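You operate a simulated robot arm through the tools that you are given. There is no shell and no other tool. Be economical: measure what you need, move in short steps, check, and stop when the job is done.

Carry out the task below with a simulated robot arm. There is one attempt and no reset: what you move stays moved.

TASK
Open the seals drawer, put the white seal ring on the top of the fitter's bench away in the inside of the seals drawer, then shut the drawer.

It is judged by the outcome, as a careful person would: the job done as asked, and still so three seconds after it is handed in. It fails if anything else is knocked over, pushed out of place, dropped, spilled or broken.

THE ROBOT
A 7-joint arm with a two-finger parallel gripper, fixed in place. Base frame: the origin is at the foot of the arm, x ahead of it, y to its left, z up. Lengths are in mm, angles in degrees, forces in N, time in s.
With the tool pointing down near the work surface it reaches from about 300 to 700 mm from the base axis. Its first joint turns from -66.0 to 66.0 degrees. Payload 1.57 kg.
Tool frame: the origin (TCP) lies between the finger pads and is the grasp point; the fingertips stand 30 mm ahead of it; z points along the fingers, y is the line along which they close. The gripper opens to 110 mm. The fingers are 24 mm wide and 12 mm thick; the gripper's body (48 by 112 mm) begins 78 mm behind the TCP.
Orientation is told as [roll, pitch, yaw] about the base's x, y, z axes, in that order, counted from this pose: with the fingers straight down and closing along the base's y, the tool's x points along the base's -x, its y along +y and its z along -z.

THE INTERFACE
- The arm moves only by the tool apply_moves. Its argument "rows" is a list of rows, each a list of 7 numbers: the shift along the tool's x, y, z in mm, then the turn, a rotation vector about the tool's x, y, z in degrees, then the finger opening in mm, from 0 to 110. In form: [[x, y, z, ax, ay, az, gripper], ...]. A call has 1 to 12 rows; each row shifts and turns the commanded pose from where the row before left it, along the tool's axes as they then stand. A row lasts 0.2 s, in which the tool goes at most 50 mm and 8.6 degrees; a call with a longer step from one row to the next is refused whole, and so is a gripper value outside its range. A pose out of reach is approached as far as the arm can. The call stops where the force on the tool passes 40 N (or 10 N more than at its start, if that is more) or the arm is blocked; 0.2 s more then pass. The fingers move at their own pace (about 108 mm/s each) and stop on an object; they squeeze with about 36 N. The grip force told is the motor's: it shows also when the fingers shut on nothing. Time passes only in rows, and 0.2 s behind the last, so rows that do not move let the fingers close. It gives the time, the measured TCP pose, the force on the tool (base axes), the opening and the grip force at its end, in the units of the frame above (readings bear some noise).
- Cameras (640 x 400 px; columns grow to the right, rows downward): "scene" is fixed at [166.5, -388.8, 1399.8]; the picture's right is [0.84, -0.54, 0.00], its down [-0.33, -0.51, -0.80] and it looks along [0.43, 0.67, -0.60] (base axes); focal length 324 px, centre (320, 200). "wrist" rides on the gripper at [-36, 0, -80] in the tool frame; the picture's right is [0.00, -1.00, 0.00], its down [0.97, 0.00, -0.24] and it looks along [0.24, 0.00, 0.97] (tool axes); focal length 218 px, centre (320, 200).
- camera(camera): a new picture of that camera. No time passes.
- probe_pixels(camera, pixels): there is no depth. For up to 12 entries [column, row, z] of the newest picture of that camera ("zoom" is the newest enlarged one), the place [x, y] in the base frame at which the ray of that pixel passes the height z, good to about 2 mm, but the place of the scene camera against the robot may be out by one fixed shift of up to 12 mm in any direction. No time passes.
- inspect(camera, box): a new picture of the part [left, top, right, bottom] of that camera's present view, enlarged. No time passes.
- job_done(): hands the job in; it is judged then, once.

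Work in short steps. Measure before you move; look again where a grasp or a placing could have gone wrong, and mend it. You have 60 turns and 26 pictures in all, the two below and enlarged ones among them. Open the gripper and draw the arm clear of the work before you hand the job in, unless the task says otherwise; then end with one line.

The tools are called after "Request:" as a command line: name --pt "numbers of a row" for each row, then --argument value for the rest, lists and objects as JSON in quotes. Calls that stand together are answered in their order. apply_moves: Moves the arm, as the interface text tells. Its arguments: {"type":"object","properties":{"rows":{"type":"array","items":{"type":"array","items":{"type":"number"}}}},"required":["rows"]} The other tools are called the same way: camera (camera) takes a picture; probe_pixels (camera, pixels) gives the place at which the rays of pixels pass given heights; inspect (camera, box) takes an enlarged picture of a part of a camera's view; job_done () hands the job in.

At the start:

```text
clock: 0.0
eef_pos: [366.1, 89.1, 1089.4]
orientation: [0.0, 0.0, 0.0]
ft_force: [0.0, 0.1, -0.4]
grip_width: 110.3
gripper_force: 0.0
```

scene: 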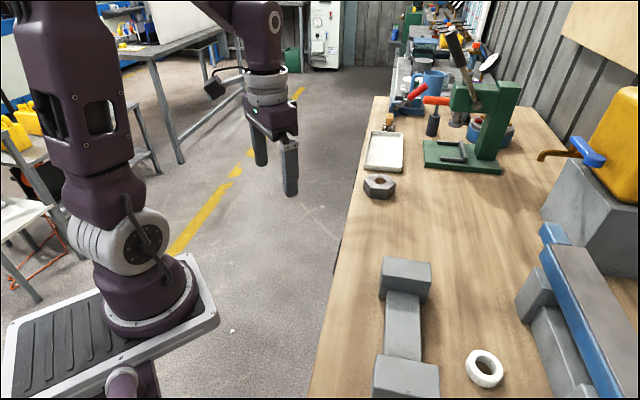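
wrist: 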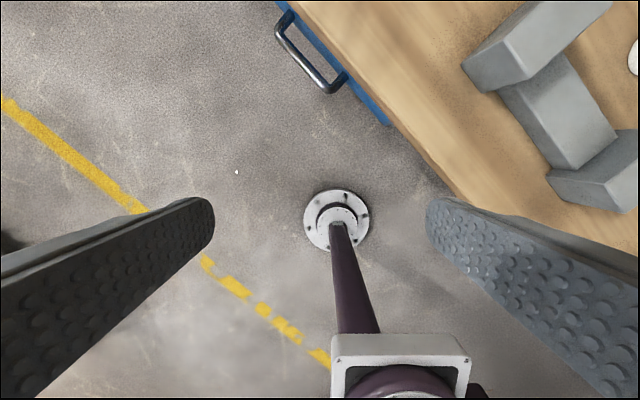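

The wrist view shows a blue drawer front with a handle near (310,60), and the scene view shows the ring near (484,368). I measure both.

Request:
probe_pixels --camera "wrist" --pixels '[[277, 22, 800], [335, 90, 800], [287, 15, 800], [345, 75, 800], [280, 5, 860], [390, 124, 860], [300, 10, 860], [460, 190, 860]]'

Request:
probe_pixels --camera "scene" --pixels '[[484, 368, 865], [466, 368, 865], [502, 370, 865], [484, 350, 870], [484, 388, 860], [375, 100, 860], [310, 395, 860], [432, 262, 900], [440, 370, 900], [380, 258, 900]]'

Request:
inspect --camera "scene" --box '[300, 200, 620, 400]'

Request:
inspect --camera "wrist" --box '[240, 0, 440, 125]'

```text
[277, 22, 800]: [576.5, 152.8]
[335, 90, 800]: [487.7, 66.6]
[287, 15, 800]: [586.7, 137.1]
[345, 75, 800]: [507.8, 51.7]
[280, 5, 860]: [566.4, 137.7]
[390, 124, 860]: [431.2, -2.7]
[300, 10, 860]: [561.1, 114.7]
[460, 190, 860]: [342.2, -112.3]
```

```text
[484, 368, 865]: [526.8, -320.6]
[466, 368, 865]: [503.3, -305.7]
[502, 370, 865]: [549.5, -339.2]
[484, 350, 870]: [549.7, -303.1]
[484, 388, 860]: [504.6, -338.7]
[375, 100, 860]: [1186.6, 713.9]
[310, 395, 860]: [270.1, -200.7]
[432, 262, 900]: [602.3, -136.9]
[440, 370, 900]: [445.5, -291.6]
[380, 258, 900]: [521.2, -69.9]
```

```text
2.00 times, centred on (460, 300) of scene
```

zoom: 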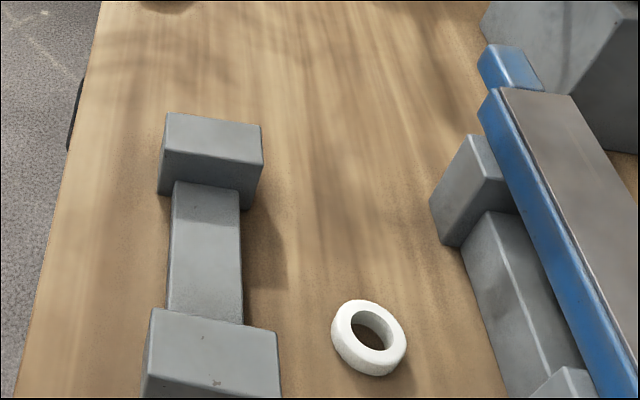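

```text
3.20 times, centred on (340, 62) of wrist
```

zoom: 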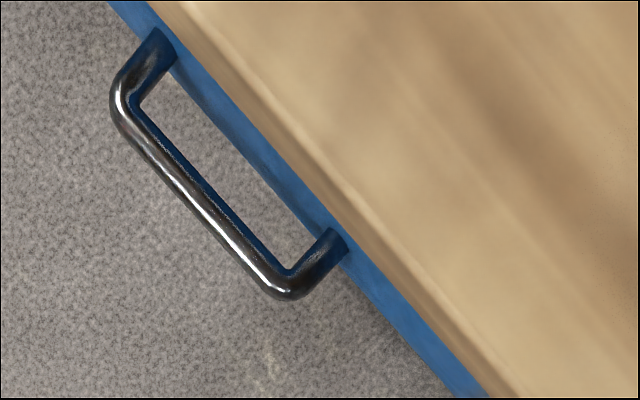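

The bench edge runs along about (0.695, 0.72), so the drawer pulls out along about (-0.72, 0.695). I back off, yaw 46° and tilt the camera toward the drawer front to see it and its label.

Request:
apply_moves --pt "-11 48 13 0 0 0 110" --pt "-11 48 13 0 0 0 110" --pt "-11 48 13 0 0 0 110" --pt "0 0 0 0 0 -7.67 110" --pt "0 0 0 0 0 -7.67 110" --pt "0 0 0 0 0 -7.67 110" --pt "0 0 0 0 0 -7.67 110" --pt "0 0 0 0 0 -7.67 110" --pt "0 0 0 0 0 -7.67 110" --pt "0 0 0 8 0 0 110" --pt "0 0 0 8 0 0 110" --pt "0 0 0 8 0 0 110"

Request:
camera --camera "wrist"

```text
refused: row 1 steps farther than a row can; nothing moved
```

```text
21 pictures are left
```

wrist: 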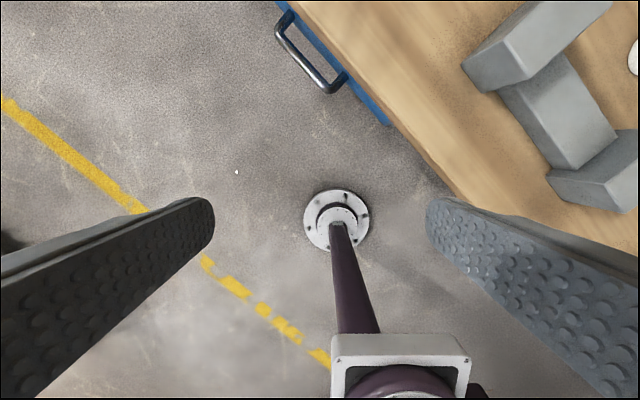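

The first row stepped too far; I shorten the steps.

Request:
apply_moves --pt "-11 46 13 0 0 0 110" --pt "-11 46 13 0 0 0 110" --pt "-11 46 13 0 0 0 110" --pt "0 0 0 0 0 -7.67 110" --pt "0 0 0 0 0 -7.67 110" --pt "0 0 0 0 0 -7.67 110" --pt "0 0 0 0 0 -7.67 110" --pt "0 0 0 0 0 -7.67 110" --pt "0 0 0 0 0 -7.67 110" --pt "0 0 0 8 0 0 110" --pt "0 0 0 8 0 0 110" --pt "0 0 0 8 0 0 110"

```text
clock: 2.6
eef_pos: [398.3, 227.9, 1049.7]
orientation: [-24.1, 0.0, 46.1]
ft_force: [0.1, 0.3, 0.5]
grip_width: 110.0
gripper_force: 0.1
```

Request:
camera --camera "wrist"

```text
20 pictures are left
```

wrist: 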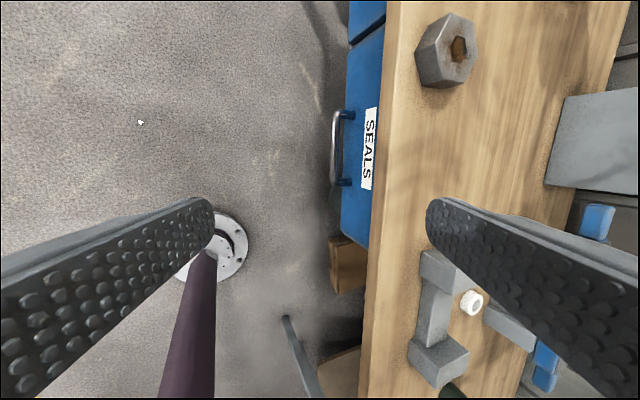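

The label reads SEALS on this drawer, with its handle bar from (335,114) to (334,184). I triangulate the height against the first view.

Request:
probe_pixels --camera "wrist" --pixels '[[334, 116, 800], [334, 182, 800], [334, 116, 770], [334, 182, 770], [334, 116, 740], [334, 182, 740], [350, 183, 770], [374, 180, 860], [385, 60, 860], [367, 330, 860], [341, 230, 760], [368, 245, 840]]'

Request:
inspect --camera "wrist" --box '[300, 80, 400, 260]'

```text
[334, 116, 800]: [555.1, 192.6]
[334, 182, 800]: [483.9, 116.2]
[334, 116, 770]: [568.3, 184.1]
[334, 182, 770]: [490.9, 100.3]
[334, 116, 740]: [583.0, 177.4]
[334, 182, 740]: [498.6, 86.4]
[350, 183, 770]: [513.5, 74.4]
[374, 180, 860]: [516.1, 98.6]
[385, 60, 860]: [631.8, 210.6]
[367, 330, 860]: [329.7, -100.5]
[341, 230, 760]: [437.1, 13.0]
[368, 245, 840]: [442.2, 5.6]
```

```text
2.22 times, centred on (350, 170) of wrist
```

zoom: 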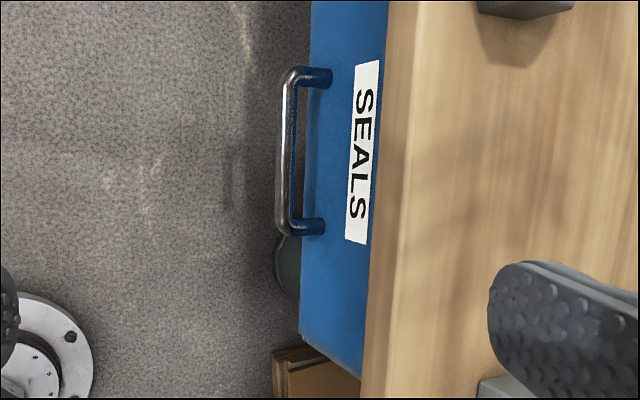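

Bench edge angle is about 46°, and the handle sits below a ~40 mm thick top, so I will grip it with a tilted tool. I tilt to 60° and come nearer for a better view.

Request:
apply_moves --pt "0 0 0 7.2 0 0 40" --pt "0 0 0 7.2 0 0 40" --pt "0 0 0 7.2 0 0 40" --pt "0 0 0 7.2 0 0 40" --pt "0 0 0 7.2 0 0 40" --pt "-8 27.3 32.6 0 0 0 40" --pt "-8 27.3 32.6 0 0 0 40" --pt "-8 27.3 32.6 0 0 0 40" --pt "-8 27.3 32.6 0 0 0 40"

Request:
camera --camera "wrist"

```text
clock: 4.6
eef_pos: [463.2, 209.1, 890.6]
orientation: [-60.0, 0.0, 46.0]
ft_force: [0.3, 0.8, -0.5]
grip_width: 39.7
gripper_force: 0.1
```

```text
18 pictures are left
```

wrist: 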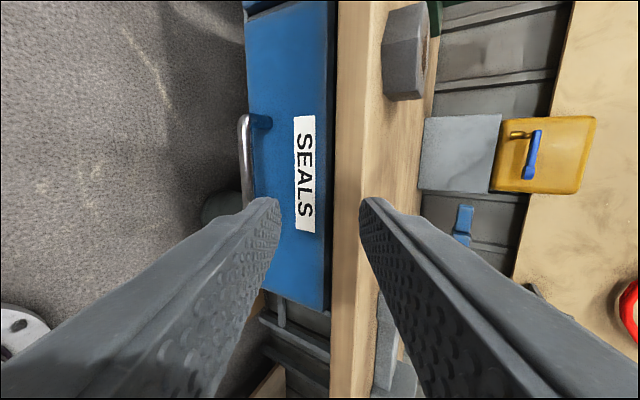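

Combining the views: the drawer face is recessed to n≈-350 (along the pull axis), the handle bar is at about n≈-313, z≈710, s≈476 along the edge. I move to a standoff 80 mm before the bar and look.

Request:
apply_moves --pt "-0.9 23.3 29.9 0 0 0 50" --pt "-0.9 23.3 29.9 0 0 0 50" --pt "-0.9 23.3 29.9 0 0 0 50" --pt "-0.9 23.3 29.9 0 0 0 50"

Request:
camera --camera "wrist"

```text
clock: 5.6
eef_pos: [508.8, 174.0, 748.0]
orientation: [-60.0, 0.0, 46.1]
ft_force: [-0.5, -0.5, -0.7]
grip_width: 50.0
gripper_force: 0.1
```

```text
17 pictures are left
```

wrist: 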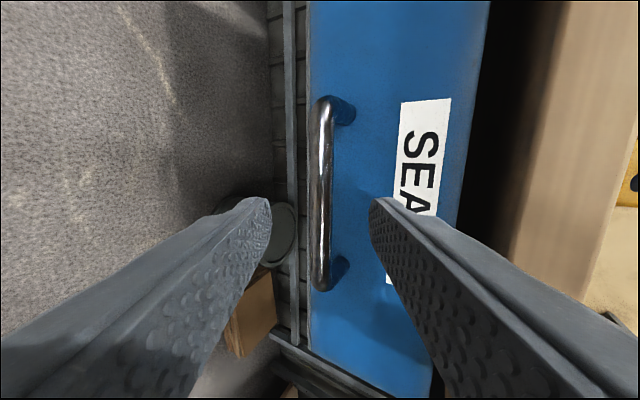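

The bar is at column ≈323, mid row ≈195, centred between the fingers at about 80 mm ahead. I advance 62 mm and check.

Request:
apply_moves --pt "0 -0.8 16 0 0 0 46" --pt "0 -0.8 16 0 0 0 46" --pt "0 -0.8 16 0 0 0 46" --pt "0 0 14 0 0 0 46"

Request:
camera --camera "wrist"

```text
clock: 6.6
eef_pos: [547.7, 135.4, 719.7]
orientation: [-60.0, 0.1, 46.1]
ft_force: [0.2, -0.6, 0.4]
grip_width: 46.1
gripper_force: 0.1
```

```text
16 pictures are left
```

wrist: 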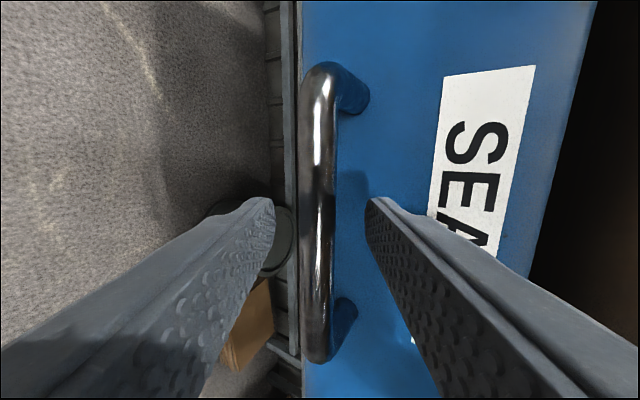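

The bar has grown from 180 to ~270 px, so it is about 35 mm ahead of the TCP. I advance 20 mm more and close.

Request:
apply_moves --pt "0 0 10 0 0 0 46" --pt "0 0 10 0 0 0 46" --pt "0 0 0 0 0 0 5" --pt "0 0 0 0 0 0 5" --pt "0 0 0 0 0 0 5"

```text
clock: 7.3
eef_pos: [556.8, 125.4, 710.0]
orientation: [-60.0, -0.1, 46.0]
ft_force: [0.5, 2.1, -9.6]
grip_width: 17.8
gripper_force: 7.2
stopped in row 3: the force on the tool passed its limit (the readings are from after the stop); the commanded pose is now the measured one
```

Closing met the bar at 17.8 mm; I let the fingers finish.

Request:
apply_moves --pt "0 0 0 0 0 0 5" --pt "0 0 0 0 0 0 5"

```text
clock: 7.9
eef_pos: [557.7, 124.0, 709.7]
orientation: [-60.0, 0.0, 45.9]
ft_force: [0.0, 3.1, -22.0]
grip_width: 17.6
gripper_force: 32.7
```

Gripped (32.7 N). I pull straight out along the drawer's axis.

Request:
apply_moves --pt "0 1.5 0 0 0 0 5" --pt "0 5 -8.7 0 0 0 5" --pt "0 7.5 -13 0 0 0 5" --pt "0 7.5 -13 0 0 0 5" --pt "0 7.5 -13 0 0 0 5"

```text
clock: 9.1
eef_pos: [518.1, 164.3, 710.9]
orientation: [-60.3, -0.2, 46.0]
ft_force: [8.6, 6.1, -12.2]
grip_width: 17.6
gripper_force: 32.6
```

Request:
apply_moves --pt "0 8 -13 0 0 0 5" --pt "0 7.5 -13 0 0 0 5" --pt "0 7.5 -13 0 0 0 5" --pt "0 7.5 -13 0 0 0 5" --pt "0 7.5 -13 0 0 0 5" --pt "0 7.5 -13 0 0 0 5" --pt "0 7.5 -13 0 0 0 5"

Request:
camera --camera "scene"

```text
clock: 10.7
eef_pos: [444.4, 237.4, 711.5]
orientation: [-60.4, -0.3, 46.3]
ft_force: [23.1, 20.9, 11.7]
grip_width: 17.9
gripper_force: 32.7
```

```text
15 pictures are left
```

scene: 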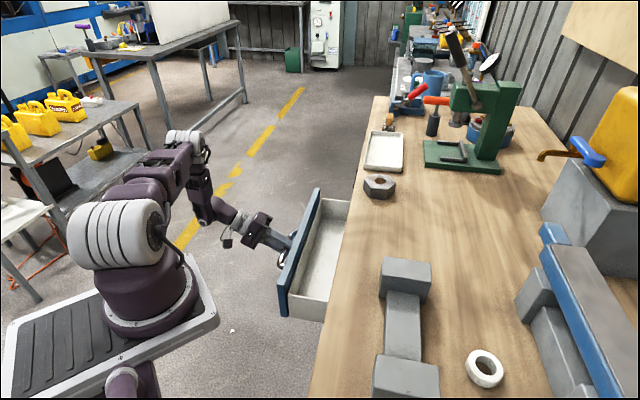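

Drawer is open ~158 mm, actual pull axis is 45° exactly. I relieve the sideways strain and pull a little further.

Request:
apply_moves --pt "-3 0 0 0 0 0 5" --pt "-0.3 7.5 -13 0 0 0 5" --pt "-0.3 7.5 -13 0 0 0 5" --pt "-0.3 7.5 -13 0 0 0 5"

```text
clock: 11.7
eef_pos: [412.2, 268.5, 710.1]
orientation: [-60.5, -0.1, 45.9]
ft_force: [-3.1, -4.8, 37.2]
grip_width: 17.9
gripper_force: 32.6
```

Drawer is open ~200 mm. I release the handle and back off along the tool axis.

Request:
apply_moves --pt "0 0 0 0 0 0 40" --pt "0 0 0 0 0 0 46" --pt "0 0 -20 0 0 0 46" --pt "0 0 -25 0 0 0 46" --pt "0 0 -30 0 0 0 46"

```text
clock: 12.9
eef_pos: [365.0, 315.8, 746.9]
orientation: [-60.3, -0.1, 46.0]
ft_force: [-0.7, -0.4, -0.7]
grip_width: 45.9
gripper_force: 0.1
```

Clear of the handle. I rise straight up, then level the tool.

Request:
apply_moves --pt "0 -37 -21.5 0 0 0 46" --pt "0 -37 -21.5 0 0 0 46" --pt "0 -37 -21.5 0 0 0 46" --pt "0 -37 -21.5 0 0 0 46" --pt "0 -37 -21.5 0 0 0 80" --pt "0 -37 -21.5 0 0 0 80" --pt "0 -37 -21.5 0 0 0 80" --pt "0 -37 -21.5 0 0 0 80"

Request:
apply_moves --pt "0 0 0 -8.5 0 0 80" --pt "0 0 0 -8.5 0 0 80" --pt "0 0 0 -8.5 0 0 80" --pt "0 0 0 -8.5 0 0 80" --pt "0 0 0 -8.5 0 0 80" --pt "0 0 0 -8.5 0 0 80" --pt "0 0 0 -8.5 0 0 80"

Request:
camera --camera "wrist"

```text
clock: 14.7
eef_pos: [364.7, 317.2, 1089.0]
orientation: [-60.3, -0.1, 46.0]
ft_force: [0.4, 0.0, -0.3]
grip_width: 79.9
gripper_force: 0.0
```

```text
clock: 16.3
eef_pos: [364.6, 318.0, 1089.0]
orientation: [-0.5, 0.0, 46.1]
ft_force: [0.3, -0.3, 0.2]
grip_width: 80.1
gripper_force: 0.0
```

```text
14 pictures are left
```

wrist: 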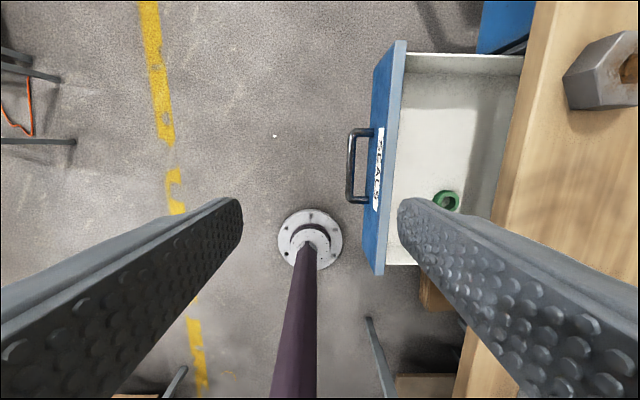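

A green ring already lies in the drawer at (447,200); the far part of the floor near (460,110) is free. I probe the drawer and then travel at height to above the white ring.

Request:
probe_pixels --camera "wrist" --pixels '[[450, 120, 700], [447, 201, 700], [404, 80, 700], [405, 70, 820], [520, 60, 820], [400, 42, 820], [375, 272, 820], [513, 130, 835], [355, 165, 710], [405, 55, 800], [398, 265, 700], [510, 80, 700]]'

Request:
apply_moves --pt "25 -40.5 0 0 0 0 80" --pt "25 -40.5 0 0 0 0 80" --pt "25 -40.5 0 0 0 0 80" --pt "25 -40.5 0 0 0 0 80" --pt "25 -40.5 0 0 0 0 80" --pt "25 -40.5 0 0 0 0 80" --pt "25 -40.5 0 0 0 0 80" --pt "25 -40.5 0 0 0 0 80" --pt "25 -40.5 0 0 0 0 80" --pt "25 -40.5 0 0 0 0 80" --pt "25 -40.5 0 0 0 0 80" --pt "25 -40.5 0 0 0 0 80"

Request:
camera --camera "wrist"

```text
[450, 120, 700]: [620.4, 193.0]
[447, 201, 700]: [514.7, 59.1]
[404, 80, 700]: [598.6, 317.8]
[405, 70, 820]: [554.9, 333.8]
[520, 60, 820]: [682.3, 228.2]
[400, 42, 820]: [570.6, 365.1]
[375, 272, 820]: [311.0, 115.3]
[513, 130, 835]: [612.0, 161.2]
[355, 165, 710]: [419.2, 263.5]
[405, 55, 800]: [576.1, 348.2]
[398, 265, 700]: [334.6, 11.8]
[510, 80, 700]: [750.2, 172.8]
```

```text
clock: 18.9
eef_pos: [505.4, -236.8, 1095.6]
orientation: [-0.7, -0.1, 46.0]
ft_force: [0.0, -0.2, 0.1]
grip_width: 80.1
gripper_force: 0.0
```

```text
13 pictures are left
```

wrist: 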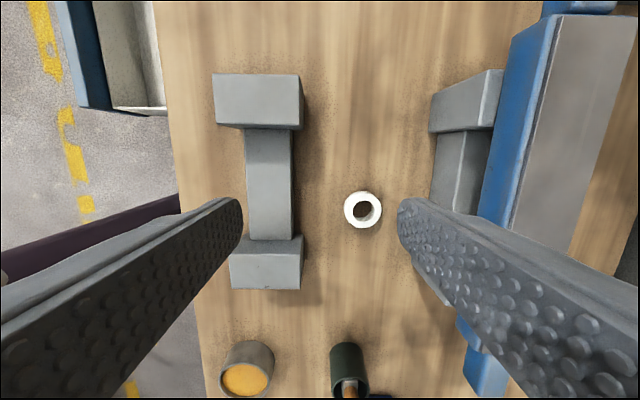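

The white ring is at (362,210), clear space above and below it in the picture, so I will grip along the bench edge direction (yaw -45). I measure it and rotate.

Request:
probe_pixels --camera "wrist" --pixels '[[362, 210, 870], [343, 210, 870], [382, 210, 870], [362, 191, 870], [362, 229, 870], [303, 210, 870], [432, 140, 870], [425, 210, 870]]'

Request:
apply_moves --pt "0 0 0 0 0 8.3 80" --pt "0 0 0 0 0 8.3 80" --pt "0 0 0 0 0 8.3 80" --pt "0 0 0 0 0 8.3 80" --pt "0 0 0 0 0 8.3 80" --pt "0 0 0 0 0 8.3 80" --pt "0 0 0 0 0 8.3 80" --pt "0 0 0 0 0 8.3 80" --pt "0 0 0 0 0 8.3 80" --pt "0 0 0 0 0 8.3 80" --pt "0 0 0 0 0 8.0 80"

```text
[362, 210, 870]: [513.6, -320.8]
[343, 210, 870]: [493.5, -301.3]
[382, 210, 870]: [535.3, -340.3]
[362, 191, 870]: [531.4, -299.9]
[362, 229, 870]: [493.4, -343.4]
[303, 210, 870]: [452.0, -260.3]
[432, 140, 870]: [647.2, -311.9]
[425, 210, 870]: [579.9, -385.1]
```

```text
clock: 21.3
eef_pos: [505.5, -235.4, 1094.7]
orientation: [0.1, -0.7, -45.1]
ft_force: [0.4, -0.3, -0.8]
grip_width: 80.1
gripper_force: 0.0
```

Request:
apply_moves --pt "-16.5 -13.7 25 0 0 0 90" --pt "-16.5 -13.7 25 0 0 0 90" --pt "-16.5 -13.7 25 0 0 0 90" --pt "-16.5 -13.7 25 0 0 0 90"

Request:
camera --camera "wrist"

```text
clock: 22.3
eef_pos: [514.2, -322.2, 995.3]
orientation: [0.1, -0.6, -45.0]
ft_force: [0.8, 0.1, -0.2]
grip_width: 90.1
gripper_force: 0.1
```

```text
12 pictures are left
```

wrist: 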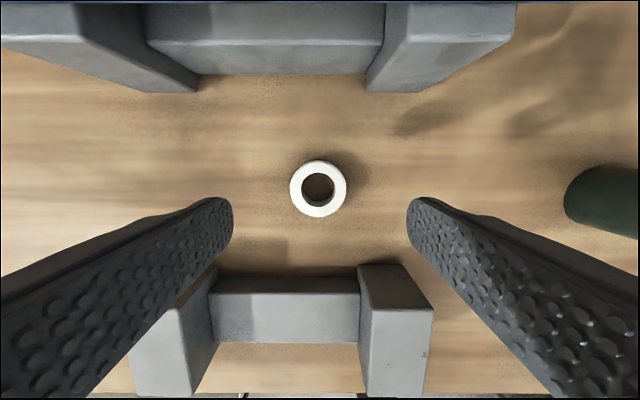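

Request:
probe_pixels --camera "wrist" --pixels '[[318, 188, 870], [318, 188, 880], [289, 188, 875], [347, 188, 875]]'

Request:
inspect --camera "wrist" --box '[270, 140, 370, 240]'

```text
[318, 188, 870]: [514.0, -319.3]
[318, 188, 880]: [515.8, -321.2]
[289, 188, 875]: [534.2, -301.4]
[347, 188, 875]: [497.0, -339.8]
```

```text
4.00 times, centred on (320, 190) of wrist
```

zoom: 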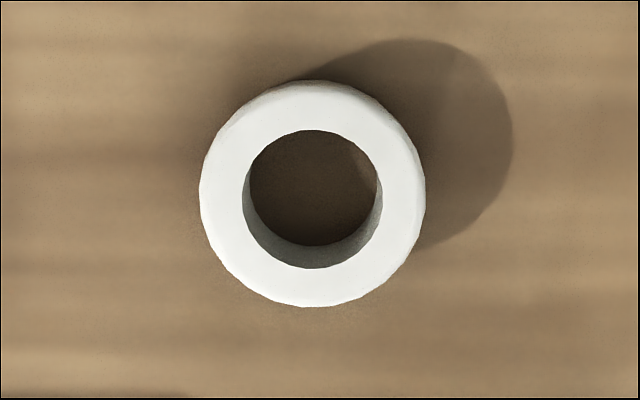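

The ring is centred under the tool within 2 mm (OD ≈52). I descend so that the fingertips stop ~5 mm above the bench and close.

Request:
apply_moves --pt "0.9 2 22 0 0 0 90" --pt "0 0 22 0 0 0 90" --pt "0 0 22 0 0 0 90" --pt "0 0 22 0 0 0 90" --pt "0 0 12 0 0 0 90" --pt "0 0 0 0 0 0 90"

Request:
apply_moves --pt "0 0 0 0 0 0 70" --pt "0 0 0 0 0 0 40" --pt "0 0 0 0 0 0 40" --pt "0 0 0 0 0 0 40"

```text
clock: 23.7
eef_pos: [515.5, -321.0, 895.0]
orientation: [0.1, -0.7, -45.1]
ft_force: [-0.3, 0.2, -0.4]
grip_width: 89.9
gripper_force: 0.1
```

```text
clock: 24.7
eef_pos: [514.8, -320.5, 895.3]
orientation: [0.1, -0.7, -45.0]
ft_force: [-0.5, -0.1, 0.6]
grip_width: 57.8
gripper_force: 35.6
```

The ring is held (57.8 mm, 35.6 N). I lift it and carry it at height to above the drawer's free area, about (546, 204).

Request:
apply_moves --pt "0 0 -25 0 0 0 40" --pt "0 0 -45 0 0 0 40" --pt "0 0 -45 0 0 0 40" --pt "0 0 -40 0 0 0 40"

Request:
apply_moves --pt "29.1 32.7 0 0 0 0 40" --pt "29.1 32.7 0 0 0 0 40" --pt "29.1 32.7 0 0 0 0 40" --pt "29.1 32.7 0 0 0 0 40" --pt "29.1 32.7 0 0 0 0 40" --pt "29.1 32.7 0 0 0 0 40" --pt "29.1 32.7 0 0 0 0 40" --pt "29.1 32.7 0 0 0 0 40" --pt "29.1 32.7 0 0 0 0 40" --pt "29.1 32.7 0 0 0 0 40" --pt "29.1 32.7 0 0 0 0 40" --pt "29.1 32.7 0 0 0 0 40"

Request:
camera --camera "wrist"

```text
clock: 25.7
eef_pos: [512.7, -318.3, 1051.7]
orientation: [0.1, -0.7, -45.0]
ft_force: [-0.2, 0.0, -0.8]
grip_width: 57.8
gripper_force: 36.2
```

```text
clock: 28.3
eef_pos: [544.0, 205.5, 1047.7]
orientation: [0.0, -0.7, -44.9]
ft_force: [0.2, 0.4, -0.1]
grip_width: 57.8
gripper_force: 36.0
```

```text
10 pictures are left
```

wrist: 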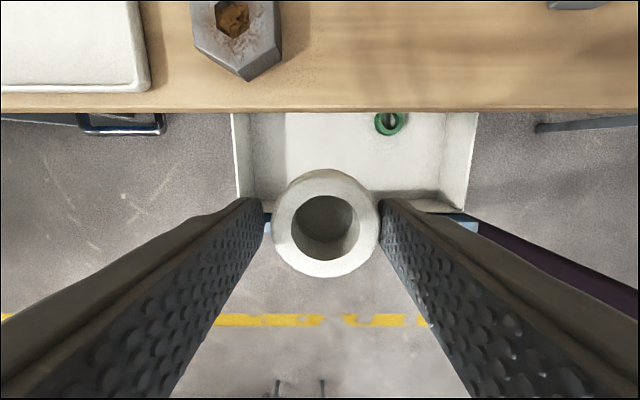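

The gap between bench edge (n≈-315) and drawer front (n≈-175) is centred near the tool at n≈-239, and the green ring at (388,123) is well aside. I descend part way and check.

Request:
apply_moves --pt "0 0 40 0 0 0 40" --pt "0 0 40 0 0 0 40" --pt "0 0 40 0 0 0 40" --pt "0 0 40 0 0 0 40" --pt "0 0 40 0 0 0 40" --pt "0 0 30 0 0 0 40"

Request:
camera --camera "wrist"

Request:
camera --camera "scene"

```text
clock: 29.7
eef_pos: [548.4, 201.7, 816.3]
orientation: [0.1, -0.6, -45.0]
ft_force: [1.4, 0.0, -0.6]
grip_width: 57.5
gripper_force: 35.7
```

```text
9 pictures are left
```

wrist: 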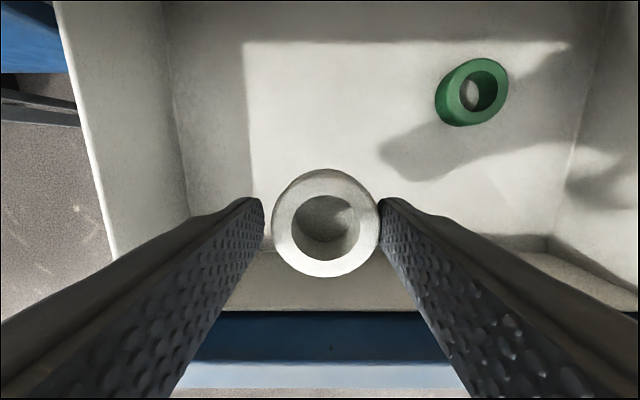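

```text
8 pictures are left
```

scene: 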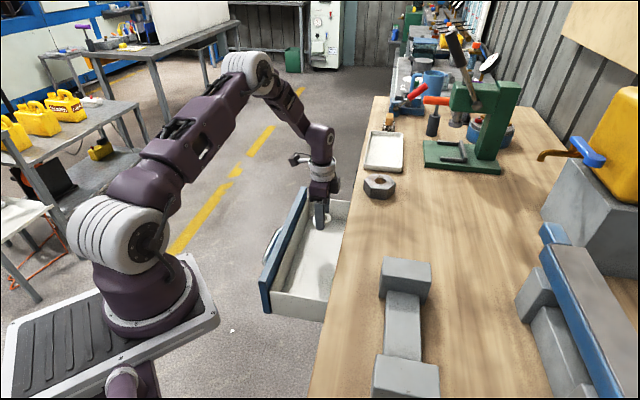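

Ring is inside the drawer walls, clear of the green one. I lower to just above the floor, then in fine steps.

Request:
apply_moves --pt "0 0 25 0 0 0 40" --pt "0 0 25 0 0 0 40" --pt "0 0 20 0 0 0 40" --pt "0 0 0 0 0 0 40"

Request:
camera --camera "wrist"

```text
clock: 30.7
eef_pos: [549.3, 200.7, 747.6]
orientation: [0.1, -0.7, -44.9]
ft_force: [0.0, 0.5, 1.0]
grip_width: 57.4
gripper_force: 35.9
```

```text
7 pictures are left
```

wrist: 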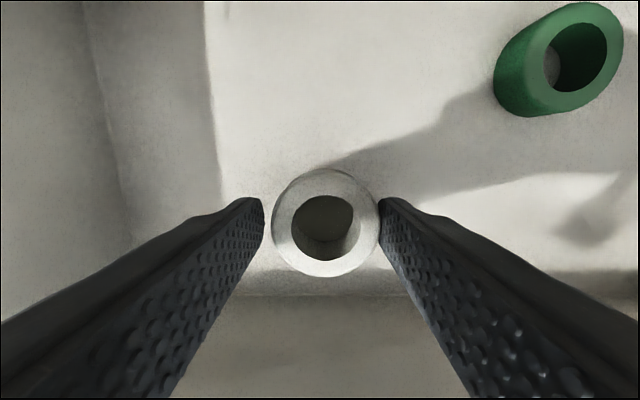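

White ring spans 107 px vs green ~90 px, so the floor is still ~20 mm below. I lower 12 mm then creep.

Request:
apply_moves --pt "0 0 4 0 0 0 40" --pt "0 0 4 0 0 0 40" --pt "0 0 4 0 0 0 40"

Request:
apply_moves --pt "0 0 2 0 0 0 40" --pt "0 0 1.5 0 0 0 40"

```text
clock: 31.5
eef_pos: [548.7, 201.7, 733.6]
orientation: [0.1, -0.7, -44.9]
ft_force: [-0.7, -0.9, -0.4]
grip_width: 57.4
gripper_force: 36.9
```

```text
clock: 32.1
eef_pos: [548.5, 201.6, 731.6]
orientation: [0.1, -0.8, -45.0]
ft_force: [-0.1, -0.6, -0.8]
grip_width: 57.5
gripper_force: 36.0
```

No contact yet; I keep creeping in small calls.

Request:
apply_moves --pt "0 0 2 0 0 0 40" --pt "0 0 2 0 0 0 40"

Request:
apply_moves --pt "0 0 1.5 0 0 0 40" --pt "0 0 1.5 0 0 0 40"

Request:
inspect --camera "wrist" --box '[200, 0, 640, 275]'

```text
clock: 32.7
eef_pos: [548.5, 201.1, 727.7]
orientation: [0.1, -0.9, -45.0]
ft_force: [-0.8, -0.1, -0.2]
grip_width: 57.3
gripper_force: 36.2
```

```text
clock: 33.3
eef_pos: [548.9, 202.4, 723.9]
orientation: [0.1, -0.8, -45.0]
ft_force: [0.3, 0.1, -0.7]
grip_width: 57.2
gripper_force: 36.7
```

```text
1.45 times, centred on (420, 138) of wrist
```

zoom: 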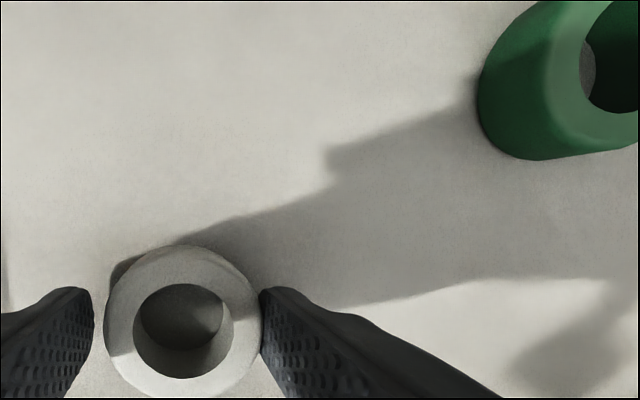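

The ring's shadow nearly meets it; a few mm left.

Request:
apply_moves --pt "0 0 1.5 0 0 0 40" --pt "0 0 1.5 0 0 0 40"

Request:
apply_moves --pt "0 0 1.2 0 0 0 40" --pt "0 0 1.2 0 0 0 40"

```text
clock: 33.9
eef_pos: [548.7, 200.7, 721.6]
orientation: [0.1, -0.8, -45.1]
ft_force: [0.2, -0.3, 0.6]
grip_width: 57.2
gripper_force: 35.8
```

```text
clock: 34.5
eef_pos: [548.7, 202.4, 719.4]
orientation: [0.1, -0.8, -45.0]
ft_force: [0.1, 0.3, -0.2]
grip_width: 57.0
gripper_force: 35.8
```

Request:
apply_moves --pt "0 0 1.5 0 0 0 40" --pt "0 0 1.5 0 0 0 40"

Request:
inspect --camera "wrist" --box '[220, 130, 420, 290]'

```text
clock: 35.1
eef_pos: [548.3, 202.0, 716.7]
orientation: [0.1, -0.7, -45.1]
ft_force: [0.3, 0.2, -0.5]
grip_width: 56.8
gripper_force: 35.8
```

```text
2.50 times, centred on (320, 210) of wrist
```

zoom: 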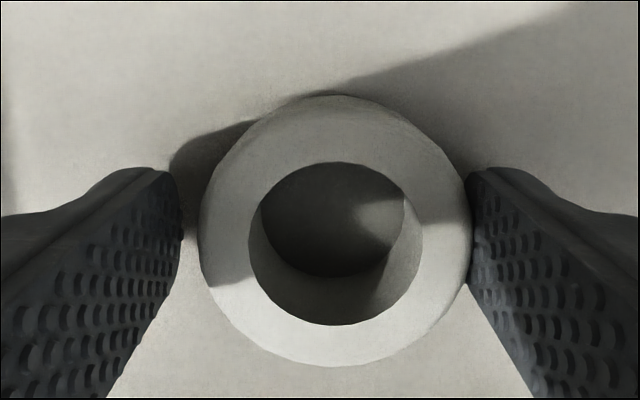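

Request:
apply_moves --pt "0 0 2 0 0 0 40" --pt "0 0 0 0 0 0 40"

Request:
apply_moves --pt "0 0 2 0 0 0 40" --pt "0 0 0 0 0 0 40"

Request:
apply_moves --pt "0 0 2 0 0 0 40" --pt "0 0 0 0 0 0 40"

```text
clock: 35.7
eef_pos: [548.3, 201.5, 716.2]
orientation: [0.2, -0.7, -45.0]
ft_force: [-7.1, -5.5, 29.7]
grip_width: 57.0
gripper_force: 35.6
```

```text
clock: 36.0
eef_pos: [549.3, 201.9, 714.9]
orientation: [0.1, -0.9, -45.1]
ft_force: [-5.4, -4.7, 12.0]
grip_width: 57.3
gripper_force: 36.1
stopped in row 1: the force on the tool passed its limit (the readings are from after the stop); the commanded pose is now the measured one
```

```text
clock: 36.4
eef_pos: [549.8, 201.4, 715.4]
orientation: [0.1, -0.9, -45.0]
ft_force: [-5.4, -4.9, 12.0]
grip_width: 57.2
gripper_force: 36.2
stopped in row 2: the force on the tool passed its limit (the readings are from after the stop); the commanded pose is now the measured one
```

Ring rests on the drawer floor (12 N upward). I ease 1 mm, open gently and rise.

Request:
apply_moves --pt "0 0 -0.7 0 0 0 50" --pt "0 0 0 0 0 0 62" --pt "0 0 0 0 0 0 76" --pt "0 0 0 0 0 0 76" --pt "0 0 -20 0 0 0 76" --pt "0 0 -45 0 0 0 76"

Request:
camera --camera "wrist"

```text
clock: 37.8
eef_pos: [548.7, 201.0, 781.1]
orientation: [0.2, -0.8, -45.0]
ft_force: [0.1, -1.0, 0.6]
grip_width: 76.1
gripper_force: 0.0
```

```text
4 pictures are left
```

wrist: 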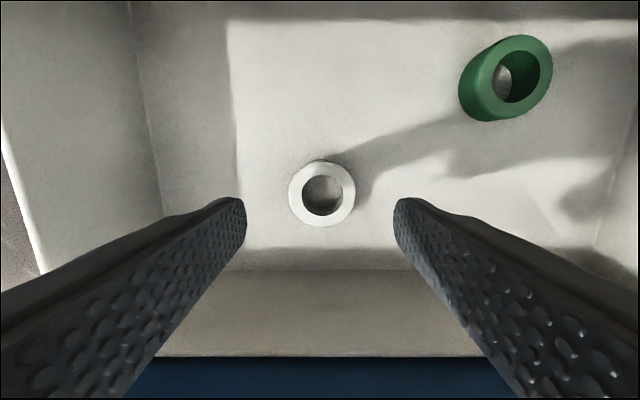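

The white ring lies flat in the drawer at (322,193). I rise, go back in front of the drawer and restore the handle-gripping pose.

Request:
apply_moves --pt "0 0 -43 0 0 0 76" --pt "0 0 -43 0 0 0 76" --pt "0 0 -43 0 0 0 76" --pt "0 0 -43 0 0 0 76" --pt "0 0 -43 0 0 0 76" --pt "0 0 -43 0 0 0 76" --pt "0 0 -43 0 0 0 76" --pt "42.4 -9.6 0 0 0 0 76" --pt "42.4 -9.6 0 0 0 0 76" --pt "42.4 -9.6 0 0 0 0 76" --pt "42.4 -9.6 0 0 0 0 76" --pt "42.4 -9.6 0 0 0 0 76"

Request:
apply_moves --pt "0 0 0 0 0 -8.3 46" --pt "0 0 0 0 0 -8.3 46" --pt "0 0 0 0 0 -8.3 46" --pt "0 0 0 0 0 -8.3 46" --pt "0 0 0 0 0 -8.3 46" --pt "0 0 0 0 0 -8.3 46" --pt "0 0 0 0 0 -8.3 46" --pt "0 0 0 0 0 -8.3 46" --pt "0 0 0 0 0 -8.3 46" --pt "0 0 0 0 0 -8.3 46" --pt "0 0 0 0 0 -7.3 46"

Request:
apply_moves --pt "0 0 0 8.5 0 0 46" --pt "0 0 0 8.5 0 0 46" --pt "0 0 0 8.5 0 0 46" --pt "0 0 0 8.5 0 0 46" --pt "0 0 0 8.5 0 0 46" --pt "0 0 0 8.5 0 0 46" --pt "0 0 0 8.5 0 0 46"

```text
clock: 40.4
eef_pos: [360.8, 320.2, 1078.4]
orientation: [0.2, -0.9, -45.0]
ft_force: [-0.6, -0.6, -0.1]
grip_width: 76.2
gripper_force: 0.1
```

```text
clock: 42.8
eef_pos: [361.8, 320.0, 1079.5]
orientation: [-0.9, -0.1, 45.5]
ft_force: [0.1, 0.3, 0.5]
grip_width: 46.4
gripper_force: 0.2
```

```text
clock: 44.4
eef_pos: [361.6, 321.1, 1078.2]
orientation: [-60.5, -0.1, 45.3]
ft_force: [-0.3, 0.0, 0.2]
grip_width: 46.0
gripper_force: 0.1
```

Request:
apply_moves --pt "0.2 35.6 21 0 0 0 46" --pt "0.2 35.6 21 0 0 0 46" --pt "0.2 35.6 21 0 0 0 46" --pt "0.2 35.6 21 0 0 0 46" --pt "0.2 35.6 21 0 0 0 46" --pt "0.2 35.6 21 0 0 0 46" --pt "0.2 35.6 21 0 0 0 46" --pt "0.2 35.6 21 0 0 0 46"

Request:
camera --camera "wrist"

```text
clock: 46.2
eef_pos: [365.3, 317.6, 748.6]
orientation: [-60.4, -0.2, 45.3]
ft_force: [-0.7, 0.1, -0.1]
grip_width: 46.1
gripper_force: 0.0
```

```text
3 pictures are left
```

wrist: 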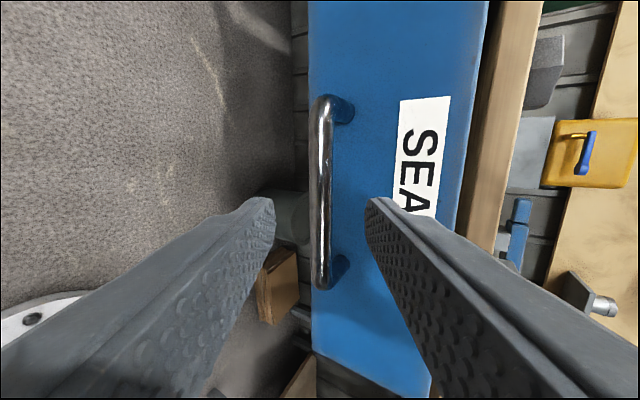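

The view matches the earlier pre-grasp; bar at column 321. I advance 76 mm and grip the handle.

Request:
apply_moves --pt "0 0 20 0 0 0 46" --pt "0 0 20 0 0 0 46" --pt "0 0 20 0 0 0 46" --pt "0 0 15 0 0 0 46"

Request:
apply_moves --pt "0 0 0 0 0 0 25" --pt "0 0 0 0 0 0 5" --pt "0 0 0 0 0 0 5"

```text
clock: 47.2
eef_pos: [411.4, 269.4, 709.8]
orientation: [-60.4, 0.0, 45.3]
ft_force: [0.3, 0.1, -0.4]
grip_width: 46.0
gripper_force: 0.0
```

```text
clock: 48.0
eef_pos: [411.9, 270.4, 712.9]
orientation: [-60.6, -0.1, 45.3]
ft_force: [-3.5, -4.2, 21.7]
grip_width: 17.8
gripper_force: 32.1
```

Handle gripped. I push the drawer in slowly.

Request:
apply_moves --pt "0 -2 -1 0 0 0 5" --pt "0 -4 7 0 0 0 5" --pt "0 -7.4 13 0 0 0 5" --pt "0 -7.4 13 0 0 0 5" --pt "0 -7.4 13 0 0 0 5" --pt "0 -7.4 13 0 0 0 5" --pt "0 -7.4 13 0 0 0 5" --pt "0 -7.4 13 0 0 0 5"

```text
clock: 49.8
eef_pos: [480.7, 200.2, 711.8]
orientation: [-60.3, 0.0, 45.2]
ft_force: [-2.9, -0.6, -23.0]
grip_width: 17.6
gripper_force: 32.4
```

Request:
apply_moves --pt "0 1.3 0.7 0 0 0 5" --pt "0 -7.3 13 0 0 0 5" --pt "0 -7.3 13 0 0 0 5" --pt "0 -7.3 13 0 0 0 5" --pt "0 -7.3 13 0 0 0 5" --pt "0 -7.3 13 0 0 0 5" --pt "0 -7.3 13 0 0 0 5" --pt "0 -5 8.7 0 0 0 5"

```text
clock: 51.6
eef_pos: [549.8, 129.4, 711.6]
orientation: [-60.5, -0.2, 45.2]
ft_force: [-19.3, -16.6, 16.3]
grip_width: 17.5
gripper_force: 32.7
```

About 9 mm remain. I relieve the side load and push until it seats.

Request:
apply_moves --pt "2.2 0 0 0 0 0 5" --pt "0 -2 3.5 0 0 0 5" --pt "0 -2 3.5 0 0 0 5" --pt "0 -1.5 2.6 0 0 0 5" --pt "0 -1.5 2.6 0 0 0 5"

```text
clock: 52.8
eef_pos: [558.7, 124.0, 709.7]
orientation: [-60.0, -0.3, 45.7]
ft_force: [-20.1, 22.8, 11.1]
grip_width: 18.1
gripper_force: 32.8
```

The drawer is seated (n=-307, 30 N pushing back, same place as at the start). I unload, release and back away.

Request:
apply_moves --pt "0 0.8 -1.5 0 0 0 5" --pt "0 0 0 0 0 0 40" --pt "0 0 0 0 0 0 46" --pt "0 0 -20 0 0 0 46" --pt "0 0 -25 0 0 0 46" --pt "0 0 -35 0 0 0 46" --pt "0 0 -45 0 0 0 46"

Request:
apply_moves --pt "0 -37 -21.5 0 0 0 46" --pt "0 -37 -21.5 0 0 0 46" --pt "0 -37 -21.5 0 0 0 46" --pt "0 -37 -21.5 0 0 0 46" --pt "0 -37 -21.5 0 0 0 46" --pt "0 -37 -21.5 0 0 0 46"

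Request:
camera --camera "wrist"

Request:
camera --camera "scene"

```text
clock: 54.4
eef_pos: [480.0, 198.1, 773.9]
orientation: [-60.5, -0.2, 45.2]
ft_force: [0.6, 0.3, 0.1]
grip_width: 46.0
gripper_force: 0.1
```

```text
clock: 55.8
eef_pos: [478.3, 199.0, 1029.8]
orientation: [-60.4, -0.1, 45.3]
ft_force: [0.4, -0.2, 0.4]
grip_width: 45.9
gripper_force: 0.2
```

```text
2 pictures are left
```

wrist: 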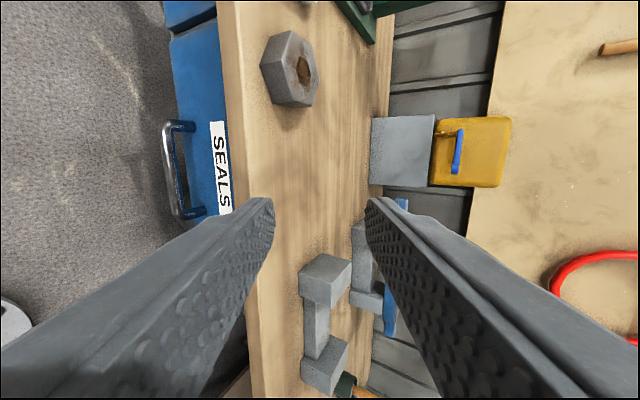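

```text
1 pictures are left
```

scene: 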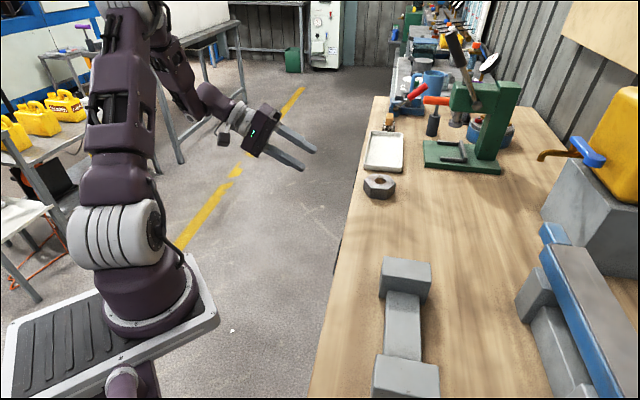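

The seals drawer is shut flush with its neighbour, the ring is gone from the bench top, and nothing else has moved. I hand the job in.

Request:
job_done

```text
The job is handed in.
```

The white seal ring is inside the seals drawer, the drawer is shut, and the arm is open-handed and clear of the work.
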